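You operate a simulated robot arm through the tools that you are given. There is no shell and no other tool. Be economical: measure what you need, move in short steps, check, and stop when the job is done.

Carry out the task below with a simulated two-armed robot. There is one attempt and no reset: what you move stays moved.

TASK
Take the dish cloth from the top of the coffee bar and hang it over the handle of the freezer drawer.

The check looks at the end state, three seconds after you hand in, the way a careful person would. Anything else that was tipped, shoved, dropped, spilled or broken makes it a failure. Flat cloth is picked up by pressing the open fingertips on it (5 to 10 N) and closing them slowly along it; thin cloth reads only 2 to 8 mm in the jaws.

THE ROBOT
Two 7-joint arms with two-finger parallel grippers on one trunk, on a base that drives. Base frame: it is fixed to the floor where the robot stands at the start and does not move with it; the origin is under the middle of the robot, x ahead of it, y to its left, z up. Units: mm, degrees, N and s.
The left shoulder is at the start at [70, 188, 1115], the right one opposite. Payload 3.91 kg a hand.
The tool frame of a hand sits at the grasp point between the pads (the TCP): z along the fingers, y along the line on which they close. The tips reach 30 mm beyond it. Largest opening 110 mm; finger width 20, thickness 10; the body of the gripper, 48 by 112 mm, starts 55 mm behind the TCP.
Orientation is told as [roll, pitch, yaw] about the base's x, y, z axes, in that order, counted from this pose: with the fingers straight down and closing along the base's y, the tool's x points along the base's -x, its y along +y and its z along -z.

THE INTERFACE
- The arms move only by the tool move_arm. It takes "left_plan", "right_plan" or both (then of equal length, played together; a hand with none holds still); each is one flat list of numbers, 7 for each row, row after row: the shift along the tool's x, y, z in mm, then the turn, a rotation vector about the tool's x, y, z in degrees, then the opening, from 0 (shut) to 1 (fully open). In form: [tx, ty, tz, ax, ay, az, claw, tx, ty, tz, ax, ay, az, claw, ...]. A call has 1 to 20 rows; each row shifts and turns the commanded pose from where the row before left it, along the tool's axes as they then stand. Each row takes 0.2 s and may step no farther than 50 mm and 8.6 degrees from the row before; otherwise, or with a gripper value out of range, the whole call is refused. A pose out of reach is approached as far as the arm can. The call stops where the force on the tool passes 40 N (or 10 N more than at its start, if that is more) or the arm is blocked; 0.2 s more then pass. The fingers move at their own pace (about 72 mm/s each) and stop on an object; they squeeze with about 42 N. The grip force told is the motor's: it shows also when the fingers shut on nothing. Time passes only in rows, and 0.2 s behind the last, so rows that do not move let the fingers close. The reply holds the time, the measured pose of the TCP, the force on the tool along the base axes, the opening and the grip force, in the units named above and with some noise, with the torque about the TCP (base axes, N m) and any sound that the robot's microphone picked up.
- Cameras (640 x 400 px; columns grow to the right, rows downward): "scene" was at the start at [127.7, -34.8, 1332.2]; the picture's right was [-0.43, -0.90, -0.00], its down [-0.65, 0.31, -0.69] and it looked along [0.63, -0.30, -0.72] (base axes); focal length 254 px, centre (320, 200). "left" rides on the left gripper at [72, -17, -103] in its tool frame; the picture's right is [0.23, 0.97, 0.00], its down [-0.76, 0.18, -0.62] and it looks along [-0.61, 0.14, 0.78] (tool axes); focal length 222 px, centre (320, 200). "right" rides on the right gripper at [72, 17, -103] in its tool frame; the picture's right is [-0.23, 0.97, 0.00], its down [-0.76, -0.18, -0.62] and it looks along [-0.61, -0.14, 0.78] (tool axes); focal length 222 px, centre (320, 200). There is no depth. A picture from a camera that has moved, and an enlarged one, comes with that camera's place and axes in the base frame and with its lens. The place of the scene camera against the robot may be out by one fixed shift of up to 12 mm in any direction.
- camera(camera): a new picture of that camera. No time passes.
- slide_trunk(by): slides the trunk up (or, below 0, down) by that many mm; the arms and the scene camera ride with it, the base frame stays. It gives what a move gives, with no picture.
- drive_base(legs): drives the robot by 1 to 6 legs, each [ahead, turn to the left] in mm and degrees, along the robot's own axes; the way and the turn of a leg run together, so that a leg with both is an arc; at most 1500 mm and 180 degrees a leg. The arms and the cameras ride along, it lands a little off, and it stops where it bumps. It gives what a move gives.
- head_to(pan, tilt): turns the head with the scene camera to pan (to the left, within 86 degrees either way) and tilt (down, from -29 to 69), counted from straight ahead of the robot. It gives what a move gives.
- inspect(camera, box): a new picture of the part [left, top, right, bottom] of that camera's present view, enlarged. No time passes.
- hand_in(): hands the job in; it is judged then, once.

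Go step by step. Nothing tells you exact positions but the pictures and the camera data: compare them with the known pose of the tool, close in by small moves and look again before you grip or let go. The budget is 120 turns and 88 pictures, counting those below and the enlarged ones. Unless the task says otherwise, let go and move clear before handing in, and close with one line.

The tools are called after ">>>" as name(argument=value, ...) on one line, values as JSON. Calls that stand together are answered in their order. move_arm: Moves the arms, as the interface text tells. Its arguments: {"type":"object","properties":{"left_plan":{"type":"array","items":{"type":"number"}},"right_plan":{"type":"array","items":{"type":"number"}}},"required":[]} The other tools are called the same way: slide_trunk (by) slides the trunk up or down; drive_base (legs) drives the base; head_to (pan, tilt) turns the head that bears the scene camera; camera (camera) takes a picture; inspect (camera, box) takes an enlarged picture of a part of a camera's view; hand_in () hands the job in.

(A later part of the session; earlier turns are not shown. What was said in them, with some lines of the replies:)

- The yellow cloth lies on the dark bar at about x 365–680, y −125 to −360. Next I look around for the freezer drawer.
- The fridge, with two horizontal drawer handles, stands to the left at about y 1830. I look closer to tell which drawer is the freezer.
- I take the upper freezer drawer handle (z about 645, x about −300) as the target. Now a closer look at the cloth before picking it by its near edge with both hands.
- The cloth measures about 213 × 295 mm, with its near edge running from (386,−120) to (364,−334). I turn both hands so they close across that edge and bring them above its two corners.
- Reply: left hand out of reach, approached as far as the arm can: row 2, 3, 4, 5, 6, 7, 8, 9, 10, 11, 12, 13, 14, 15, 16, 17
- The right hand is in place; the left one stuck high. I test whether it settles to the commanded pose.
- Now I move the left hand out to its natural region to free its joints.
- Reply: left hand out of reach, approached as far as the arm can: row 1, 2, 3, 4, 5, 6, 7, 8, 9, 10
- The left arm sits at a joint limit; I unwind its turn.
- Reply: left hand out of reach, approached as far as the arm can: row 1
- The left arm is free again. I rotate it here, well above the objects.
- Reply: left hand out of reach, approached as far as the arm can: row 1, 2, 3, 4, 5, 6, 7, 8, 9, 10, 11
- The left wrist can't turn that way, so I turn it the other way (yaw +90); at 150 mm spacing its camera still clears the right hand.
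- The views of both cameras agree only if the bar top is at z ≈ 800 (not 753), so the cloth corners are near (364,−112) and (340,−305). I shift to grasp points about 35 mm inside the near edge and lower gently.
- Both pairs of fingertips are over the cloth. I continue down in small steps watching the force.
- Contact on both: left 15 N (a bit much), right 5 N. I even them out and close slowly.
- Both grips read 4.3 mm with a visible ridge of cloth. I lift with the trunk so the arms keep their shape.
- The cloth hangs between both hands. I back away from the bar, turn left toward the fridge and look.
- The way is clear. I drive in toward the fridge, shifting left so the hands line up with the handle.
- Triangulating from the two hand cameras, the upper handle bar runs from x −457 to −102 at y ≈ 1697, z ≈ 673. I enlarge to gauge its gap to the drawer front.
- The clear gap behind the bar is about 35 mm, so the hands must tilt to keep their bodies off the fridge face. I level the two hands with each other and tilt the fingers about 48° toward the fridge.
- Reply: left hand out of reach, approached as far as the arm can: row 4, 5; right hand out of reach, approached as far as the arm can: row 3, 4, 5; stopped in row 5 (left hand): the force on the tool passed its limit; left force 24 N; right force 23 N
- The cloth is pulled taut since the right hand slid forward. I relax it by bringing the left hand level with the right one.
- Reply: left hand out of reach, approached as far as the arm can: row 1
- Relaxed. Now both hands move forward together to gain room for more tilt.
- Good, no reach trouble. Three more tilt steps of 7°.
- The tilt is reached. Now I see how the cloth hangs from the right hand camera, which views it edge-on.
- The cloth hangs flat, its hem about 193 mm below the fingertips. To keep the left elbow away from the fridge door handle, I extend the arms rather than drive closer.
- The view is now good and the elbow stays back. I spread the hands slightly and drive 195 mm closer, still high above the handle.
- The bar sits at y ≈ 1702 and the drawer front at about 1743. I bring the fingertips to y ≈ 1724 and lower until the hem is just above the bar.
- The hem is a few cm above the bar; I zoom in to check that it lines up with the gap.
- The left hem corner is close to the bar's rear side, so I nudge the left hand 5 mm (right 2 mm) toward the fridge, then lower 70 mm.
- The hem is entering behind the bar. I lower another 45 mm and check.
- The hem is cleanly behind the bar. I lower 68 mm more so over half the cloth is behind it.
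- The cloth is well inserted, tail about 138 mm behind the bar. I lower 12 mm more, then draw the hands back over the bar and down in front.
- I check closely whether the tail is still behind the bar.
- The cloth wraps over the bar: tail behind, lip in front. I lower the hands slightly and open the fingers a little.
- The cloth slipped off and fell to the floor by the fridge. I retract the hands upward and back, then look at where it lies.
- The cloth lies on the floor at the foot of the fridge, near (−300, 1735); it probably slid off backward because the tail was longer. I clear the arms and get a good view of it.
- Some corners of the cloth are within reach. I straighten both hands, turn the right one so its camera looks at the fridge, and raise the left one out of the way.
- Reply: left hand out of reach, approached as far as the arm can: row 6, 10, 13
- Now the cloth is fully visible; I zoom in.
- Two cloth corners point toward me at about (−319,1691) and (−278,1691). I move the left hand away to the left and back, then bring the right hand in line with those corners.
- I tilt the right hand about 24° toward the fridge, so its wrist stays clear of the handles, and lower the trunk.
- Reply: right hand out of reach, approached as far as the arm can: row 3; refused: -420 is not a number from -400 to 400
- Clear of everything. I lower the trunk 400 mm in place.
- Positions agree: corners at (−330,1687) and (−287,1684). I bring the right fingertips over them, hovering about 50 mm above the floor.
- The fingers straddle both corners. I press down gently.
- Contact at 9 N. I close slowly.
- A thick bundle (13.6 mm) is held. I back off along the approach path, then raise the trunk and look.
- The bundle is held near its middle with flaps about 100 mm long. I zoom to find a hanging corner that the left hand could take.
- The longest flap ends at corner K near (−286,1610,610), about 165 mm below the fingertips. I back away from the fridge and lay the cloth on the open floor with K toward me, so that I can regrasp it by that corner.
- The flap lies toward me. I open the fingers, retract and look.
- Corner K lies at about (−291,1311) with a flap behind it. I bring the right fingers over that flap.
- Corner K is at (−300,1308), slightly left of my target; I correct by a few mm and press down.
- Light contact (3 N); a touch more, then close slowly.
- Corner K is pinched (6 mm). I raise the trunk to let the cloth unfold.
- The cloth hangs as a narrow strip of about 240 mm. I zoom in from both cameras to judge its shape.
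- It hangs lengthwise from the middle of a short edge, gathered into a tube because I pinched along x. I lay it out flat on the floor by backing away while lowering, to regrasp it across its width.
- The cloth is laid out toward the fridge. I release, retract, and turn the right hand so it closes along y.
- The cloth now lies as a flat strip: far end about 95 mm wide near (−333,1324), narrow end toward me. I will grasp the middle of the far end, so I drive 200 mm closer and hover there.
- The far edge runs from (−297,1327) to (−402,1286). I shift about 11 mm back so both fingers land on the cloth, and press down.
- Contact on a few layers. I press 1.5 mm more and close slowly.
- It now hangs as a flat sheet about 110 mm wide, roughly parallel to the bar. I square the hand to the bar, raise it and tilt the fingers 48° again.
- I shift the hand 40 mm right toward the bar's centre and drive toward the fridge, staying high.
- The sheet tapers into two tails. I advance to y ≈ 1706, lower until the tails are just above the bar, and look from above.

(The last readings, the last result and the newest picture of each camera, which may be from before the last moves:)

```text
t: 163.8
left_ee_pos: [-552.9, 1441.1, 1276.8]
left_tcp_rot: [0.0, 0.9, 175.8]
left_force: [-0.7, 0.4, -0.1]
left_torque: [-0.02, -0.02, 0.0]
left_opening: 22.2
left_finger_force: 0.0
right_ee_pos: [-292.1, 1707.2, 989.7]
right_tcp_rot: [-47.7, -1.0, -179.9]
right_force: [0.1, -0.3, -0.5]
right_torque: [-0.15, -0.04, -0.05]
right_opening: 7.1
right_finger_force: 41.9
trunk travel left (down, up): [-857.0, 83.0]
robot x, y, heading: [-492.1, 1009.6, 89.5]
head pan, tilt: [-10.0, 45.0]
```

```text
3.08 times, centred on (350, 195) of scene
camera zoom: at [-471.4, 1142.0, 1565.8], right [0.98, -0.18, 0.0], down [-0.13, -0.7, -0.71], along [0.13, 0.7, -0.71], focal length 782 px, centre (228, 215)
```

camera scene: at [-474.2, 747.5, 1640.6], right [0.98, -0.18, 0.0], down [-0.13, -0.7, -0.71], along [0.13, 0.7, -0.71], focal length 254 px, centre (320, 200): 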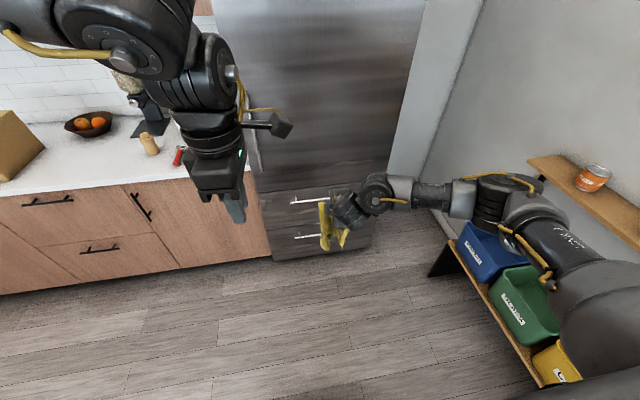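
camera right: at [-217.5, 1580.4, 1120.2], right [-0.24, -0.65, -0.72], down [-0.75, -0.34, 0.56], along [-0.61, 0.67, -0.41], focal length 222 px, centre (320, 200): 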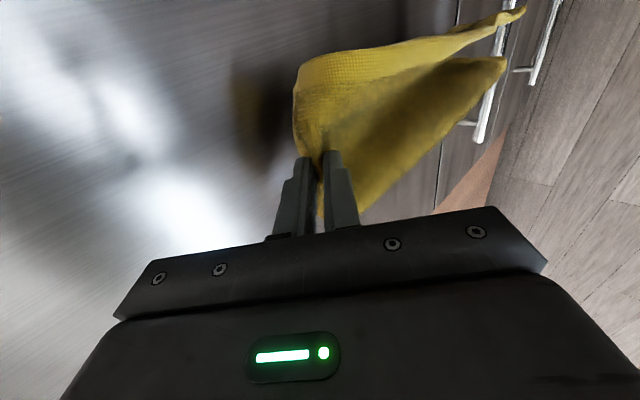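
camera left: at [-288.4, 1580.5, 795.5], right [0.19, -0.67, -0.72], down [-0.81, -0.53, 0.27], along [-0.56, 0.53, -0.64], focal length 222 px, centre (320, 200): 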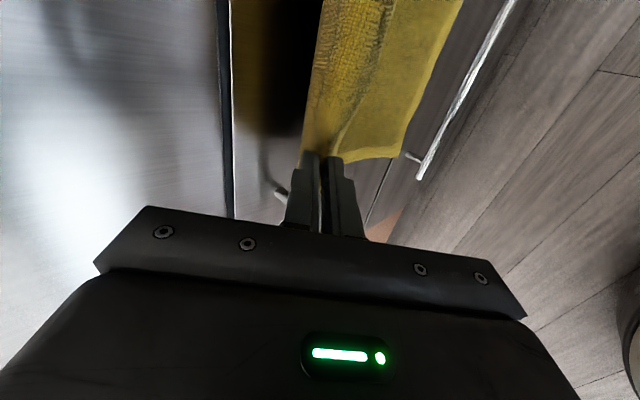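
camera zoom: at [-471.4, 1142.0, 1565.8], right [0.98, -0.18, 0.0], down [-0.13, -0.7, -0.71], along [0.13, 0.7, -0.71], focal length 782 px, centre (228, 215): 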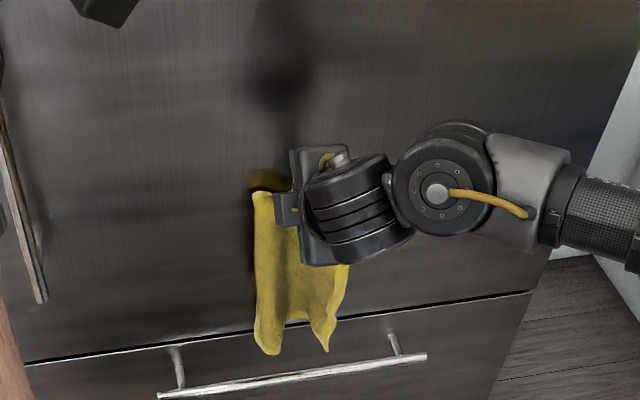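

Both tails hang at y ≈ 1697, about 20 mm too far toward me, since the flap leaves the fingers perpendicular to them. Tilting the hand to about 76° should make it hang straight down nearer the fridge.

>>> move_arm(right_plan=[0, 2, -2, 7, 0, 0, 0, 0, 0, 0, 7, 0, 0, 0, 0, 0, 0, 7, 0, 0, 0, 0, 0, 0, 7, 0, 0, 0])

>>> inspect(camera="scene", box=[270, 130, 430, 260])

```text
t: 164.8
left_ee_pos: [-551.9, 1442.6, 1275.4]
left_tcp_rot: [0.1, 1.0, 175.7]
left_force: [0.3, 0.5, 0.3]
left_torque: [-0.01, 0.0, 0.03]
left_opening: 21.8
left_finger_force: 0.0
right_ee_pos: [-290.9, 1703.7, 988.0]
right_tcp_rot: [-75.8, -0.8, -179.8]
right_force: [0.2, -0.7, 0.3]
right_torque: [-0.13, -0.03, 0.0]
right_opening: 6.6
right_finger_force: 41.8
trunk travel left (down, up): [-857.0, 83.0]
robot x, y, heading: [-488.0, 1011.7, 89.5]
head pan, tilt: [-10.0, 45.0]
```

```text
3.08 times, centred on (350, 195) of scene
camera zoom: at [-471.2, 1142.3, 1565.7], right [0.98, -0.18, 0.0], down [-0.13, -0.7, -0.71], along [0.13, 0.7, -0.71], focal length 782 px, centre (228, 215)
```

zoom: 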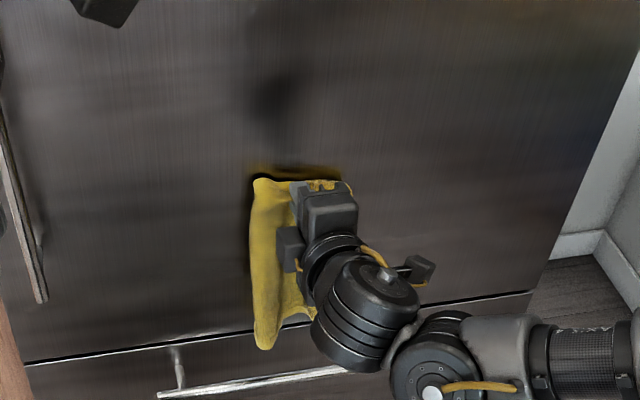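

The tails moved only a few mm closer. I use a small pendulum swing: pull back 45 mm, let it settle, step forward again and drop while the tails swing toward the fridge.

>>> slide_trunk(by=-30)

>>> move_arm(right_plan=[0, 5.4, -21.8, 0, 0, 0, 0, 0, 5.4, -21.8, 0, 0, 0, 0, 0, 0, 0, 0, 0, 0, 0, 0, 0, 0, 0, 0, 0, 0, 0, 0, 0, 0, 0, 0, 0, 0, 0, 0, 0, 0, 0, 0, 0, 0, 0, 0, 0, 0, 0, 0, 0, 0, 0, 0, 0, 0, 0, 0, 0, 0, 0, 0, 0, 0, -10.8, 43.6, 0, 0, 0, 0, 0, 0, 0, 0, 0, 0, 0, 0, 46.6, 11.5, 0, 0, 0, 0, 0, 46.6, 11.5, 0, 0, 0, 0, 0, 30, 7.5, 0, 0, 0, 0])

>>> camera(camera="right")

```text
t: 165.6
left_ee_pos: [-552.7, 1442.2, 1247.1]
left_tcp_rot: [0.1, 1.0, 175.7]
left_force: [1.1, -0.3, -0.1]
left_torque: [0.06, -0.01, 0.05]
left_opening: 22.2
left_finger_force: 0.0
right_ee_pos: [-290.6, 1705.9, 959.4]
right_tcp_rot: [-75.8, -1.0, -179.9]
right_force: [0.0, -0.7, -1.6]
right_torque: [-0.12, 0.02, 0.02]
right_opening: 6.7
right_finger_force: 41.3
trunk travel left (down, up): [-827.0, 113.0]
robot x, y, heading: [-495.1, 1014.3, 89.2]
head pan, tilt: [-10.0, 45.0]
```

```text
t: 168.6
left_ee_pos: [-552.7, 1441.5, 1246.3]
left_tcp_rot: [0.0, 1.0, 175.6]
left_force: [0.0, 0.1, -0.1]
left_torque: [0.04, 0.0, 0.0]
left_opening: 22.1
left_finger_force: 0.0
right_ee_pos: [-293.6, 1703.6, 830.8]
right_tcp_rot: [-75.8, -1.0, -179.8]
right_force: [-0.1, 0.7, -0.2]
right_torque: [-0.11, 0.01, 0.0]
right_opening: 6.5
right_finger_force: 41.9
trunk travel left (down, up): [-827.0, 113.0]
robot x, y, heading: [-491.2, 1010.4, 89.6]
head pan, tilt: [-10.0, 45.0]
```

```text
5 pictures are left
camera right: at [-220.6, 1600.0, 838.6], right [-0.24, -0.24, -0.94], down [-0.76, -0.56, 0.34], along [-0.61, 0.79, -0.05], focal length 222 px, centre (320, 200)
```

right: 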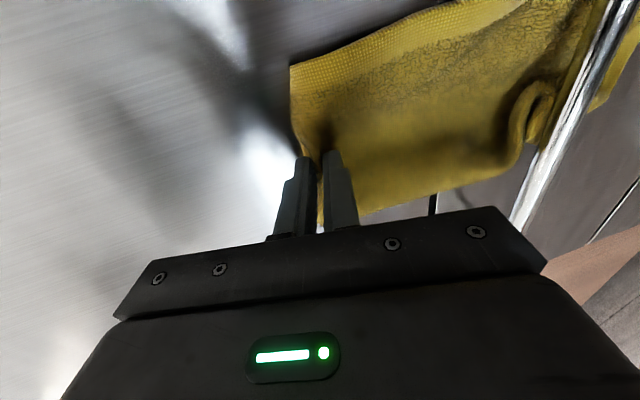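

The cloth appears to go behind the bar, with a wrinkle on its left part. I check from above.

>>> inspect(camera="scene", box=[270, 130, 430, 260])

```text
3.08 times, centred on (350, 195) of scene
camera zoom: at [-471.9, 1142.0, 1535.8], right [0.98, -0.18, 0.0], down [-0.13, -0.7, -0.71], along [0.13, 0.7, -0.71], focal length 782 px, centre (228, 215)
```

zoom: 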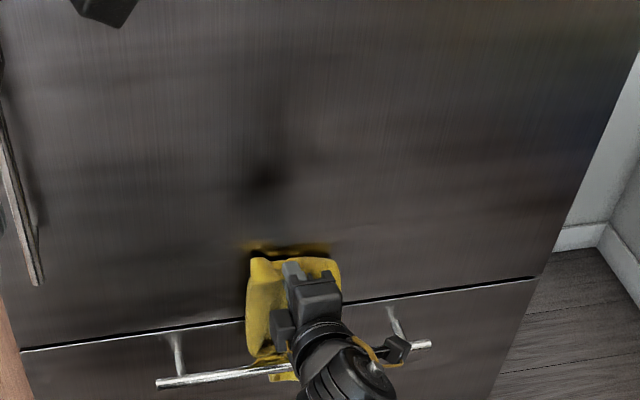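

Most of it is behind the bar; the left tail seems buckled on top of it. I raise 40 mm (the rest stays behind), repeat a small swing and drop.

>>> move_arm(right_plan=[0, -19.4, -4.8, 0, 0, 0, 0, 0, -19.4, -4.8, 0, 0, 0, 0, 0, 4, -17, 0, 0, 0, 0, 0, 4, -17, 0, 0, 0, 0, 0, 0, 0, 0, 0, 0, 0, 0, 0, 0, 0, 0, 0, 0, 0, 0, 0, 0, 0, 0, 0, 0, 0, 0, 0, 0, 0, 0, 0, 0, 0, 0, 0, 0, 0, 0, -8, 34, 0, 0, 0, 0, 0, 0, 0, 0, 0, 0, 0, 0, 46.6, 11.5, 0, 0, 0, 0, 0, 46.6, 11.5, 0, 0, 0, 0])

>>> camera(camera="right")

```text
t: 171.4
left_ee_pos: [-553.8, 1444.0, 1244.9]
left_tcp_rot: [0.1, 1.1, 175.8]
left_force: [-0.5, -0.2, 0.3]
left_torque: [-0.02, 0.03, -0.03]
left_opening: 21.7
left_finger_force: 0.0
right_ee_pos: [-295.5, 1703.8, 775.5]
right_tcp_rot: [-75.6, -0.9, -179.9]
right_force: [0.7, -0.8, -1.0]
right_torque: [-0.1, 0.0, -0.01]
right_opening: 6.5
right_finger_force: 41.6
trunk travel left (down, up): [-827.0, 113.0]
robot x, y, heading: [-489.2, 1013.1, 89.4]
head pan, tilt: [-10.0, 45.0]
```

```text
3 pictures are left
camera right: at [-222.8, 1600.5, 783.3], right [-0.24, -0.24, -0.94], down [-0.75, -0.56, 0.34], along [-0.61, 0.79, -0.05], focal length 222 px, centre (320, 200)
```

right: 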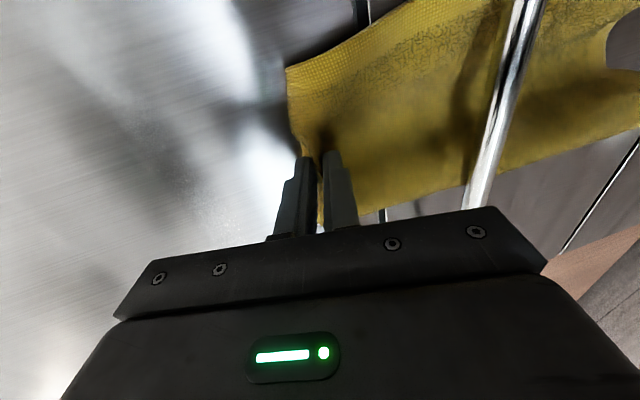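

The whole cloth is now behind the bar. I lower a bit more, draw the hand back over the bar, and lower in front so the front and back lengths are about equal (about 130 mm each).

>>> slide_trunk(by=-48)

>>> move_arm(right_plan=[0, 3.9, -15.8, 0, 0, 0, 0, 0, 3.9, -15.8, 0, 0, 0, 0, 0, 3.9, -15.8, 0, 0, 0, 0, 0, 3.9, -15.8, 0, 0, 0, 0])

>>> slide_trunk(by=-106)

>>> camera(camera="right")

```text
t: 172.3
left_ee_pos: [-552.2, 1440.2, 1198.9]
left_tcp_rot: [0.0, 1.0, 175.7]
left_force: [-0.2, 0.1, -0.1]
left_torque: [0.05, 0.0, -0.01]
left_opening: 21.8
left_finger_force: 0.1
right_ee_pos: [-293.2, 1703.2, 728.2]
right_tcp_rot: [-75.6, -1.0, -179.9]
right_force: [-0.5, -1.2, -0.3]
right_torque: [-0.12, 0.03, 0.0]
right_opening: 6.3
right_finger_force: 41.7
trunk travel left (down, up): [-779.0, 161.0]
robot x, y, heading: [-493.0, 1016.3, 89.7]
head pan, tilt: [-10.0, 45.0]
```

```text
t: 173.3
left_ee_pos: [-552.0, 1440.9, 1199.8]
left_tcp_rot: [0.0, 0.9, 175.7]
left_force: [0.4, 0.4, 0.5]
left_torque: [0.04, -0.02, 0.0]
left_opening: 22.1
left_finger_force: 0.0
right_ee_pos: [-291.9, 1637.2, 728.1]
right_tcp_rot: [-75.6, -0.9, -179.8]
right_force: [-0.4, 0.8, -0.3]
right_torque: [-0.08, 0.02, -0.05]
right_opening: 6.5
right_finger_force: 42.2
trunk travel left (down, up): [-779.0, 161.0]
robot x, y, heading: [-492.7, 1010.7, 89.6]
head pan, tilt: [-10.0, 45.0]
```

```text
t: 174.6
left_ee_pos: [-553.3, 1440.6, 1091.7]
left_tcp_rot: [0.0, 0.9, 175.6]
left_force: [-0.5, 0.3, -0.1]
left_torque: [0.0, -0.02, -0.02]
left_opening: 22.1
left_finger_force: 0.0
right_ee_pos: [-294.4, 1638.1, 622.5]
right_tcp_rot: [-75.7, -1.1, -179.9]
right_force: [-0.6, 0.1, 0.4]
right_torque: [-0.1, 0.01, 0.0]
right_opening: 6.5
right_finger_force: 41.6
trunk travel left (down, up): [-673.0, 267.0]
robot x, y, heading: [-487.1, 1010.8, 89.8]
head pan, tilt: [-10.0, 45.0]
```

```text
2 pictures are left
camera right: at [-221.0, 1533.7, 630.6], right [-0.24, -0.24, -0.94], down [-0.76, -0.56, 0.34], along [-0.61, 0.79, -0.05], focal length 222 px, centre (320, 200)
```

right: 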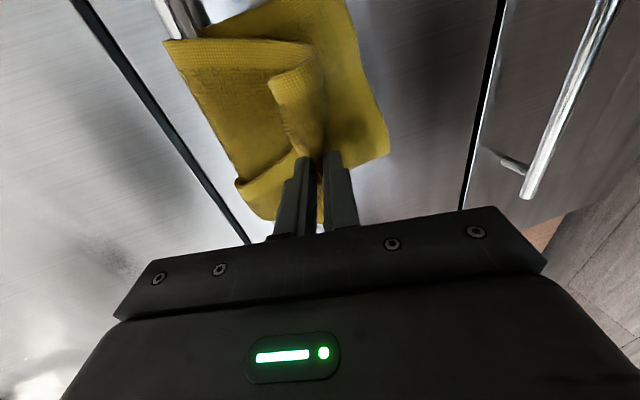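

The drape looks right: the tail reaches about 130 mm below the bar behind, with an equal length in front. I open slowly and withdraw straight back.

>>> move_arm(right_plan=[0, 0, 0, 0, 0, 0, 0.07, 0, 0, 0, 0, 0, 0, 0.09, 0, 0, 0, 0, 0, 0, 0.12, 0, 0, 0, 0, 0, 0, 0.15, 0, 0, 0, 0, 0, 0, 0.18, 0, 0, -6, 0, 0, 0, 0.2, 0, 0, -8, 0, 0, 0, 0.2, 0, 0, -12, 0, 0, 0, 0.2, 0, 0, -20, 0, 0, 0, 0.2, 0, 0, -30, 0, 0, 0, 0.2, 0, 0, -30, 0, 0, 0, 0.2])

>>> camera(camera="right")

```text
t: 177.0
left_ee_pos: [-552.0, 1441.2, 1091.7]
left_tcp_rot: [0.0, 1.0, 175.7]
left_force: [-0.5, -0.2, 0.2]
left_torque: [0.05, 0.0, -0.01]
left_opening: 21.9
left_finger_force: 0.0
right_ee_pos: [-292.2, 1534.8, 648.9]
right_tcp_rot: [-75.8, -0.8, -180.0]
right_force: [0.6, 0.1, 0.0]
right_torque: [0.0, -0.02, -0.02]
right_opening: 22.0
right_finger_force: 0.1
trunk travel left (down, up): [-673.0, 267.0]
robot x, y, heading: [-490.7, 1008.2, 89.6]
head pan, tilt: [-10.0, 45.0]
```

```text
1 pictures are left
camera right: at [-219.9, 1430.0, 657.0], right [-0.24, -0.24, -0.94], down [-0.76, -0.56, 0.34], along [-0.61, 0.79, -0.05], focal length 222 px, centre (320, 200)
```

right: 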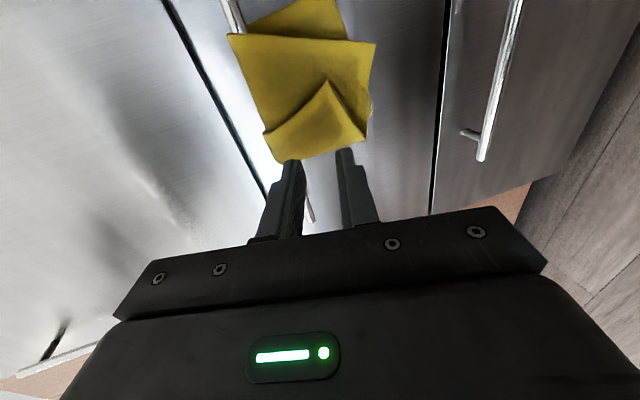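

The cloth hangs over the bar on both sides. I back away and confirm with the last picture.

>>> drive_base(legs=[[-300, 0]])

>>> camera(camera="scene")

```text
t: 179.1
left_ee_pos: [-554.9, 1142.3, 1092.2]
left_tcp_rot: [0.0, 1.0, 175.4]
left_force: [-0.4, -0.3, 0.2]
left_torque: [-0.01, 0.01, -0.02]
left_opening: 21.8
left_finger_force: 0.0
right_ee_pos: [-292.7, 1236.7, 649.4]
right_tcp_rot: [-75.7, -1.0, 179.9]
right_force: [-0.5, 0.0, -0.3]
right_torque: [-0.01, 0.01, 0.0]
right_opening: 22.1
right_finger_force: 0.1
trunk travel left (down, up): [-673.0, 267.0]
robot x, y, heading: [-493.2, 711.9, 89.5]
head pan, tilt: [-10.0, 45.0]
```

```text
0 pictures are left
camera scene: at [-473.8, 843.5, 1381.7], right [0.98, -0.18, 0.0], down [-0.13, -0.69, -0.71], along [0.13, 0.7, -0.71], focal length 254 px, centre (320, 200)
```

scene: 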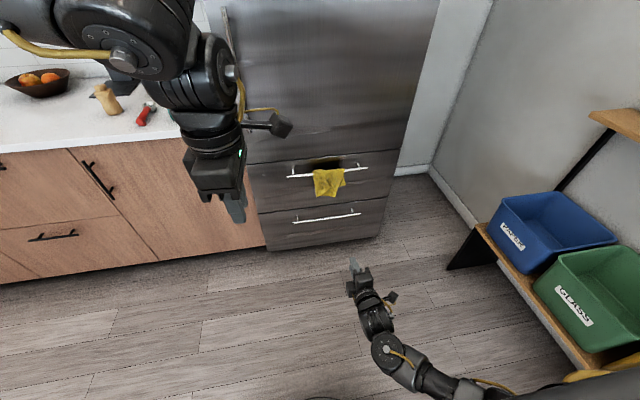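

The cloth hangs over the upper freezer drawer handle, the drawers are still shut, and both hands are clear, so I hand in.

>>> hand_in()

```text
The job is handed in.
```

The dish cloth is hanging over the handle of the upper freezer drawer, with cloth on both sides of the bar. The fridge has two drawers and neither is labelled, so I took the upper one. On the first try the cloth slipped off the handle onto the floor; I picked it up and hung it again. It is folded and not spread flat. In the last picture nothing else looked disturbed.
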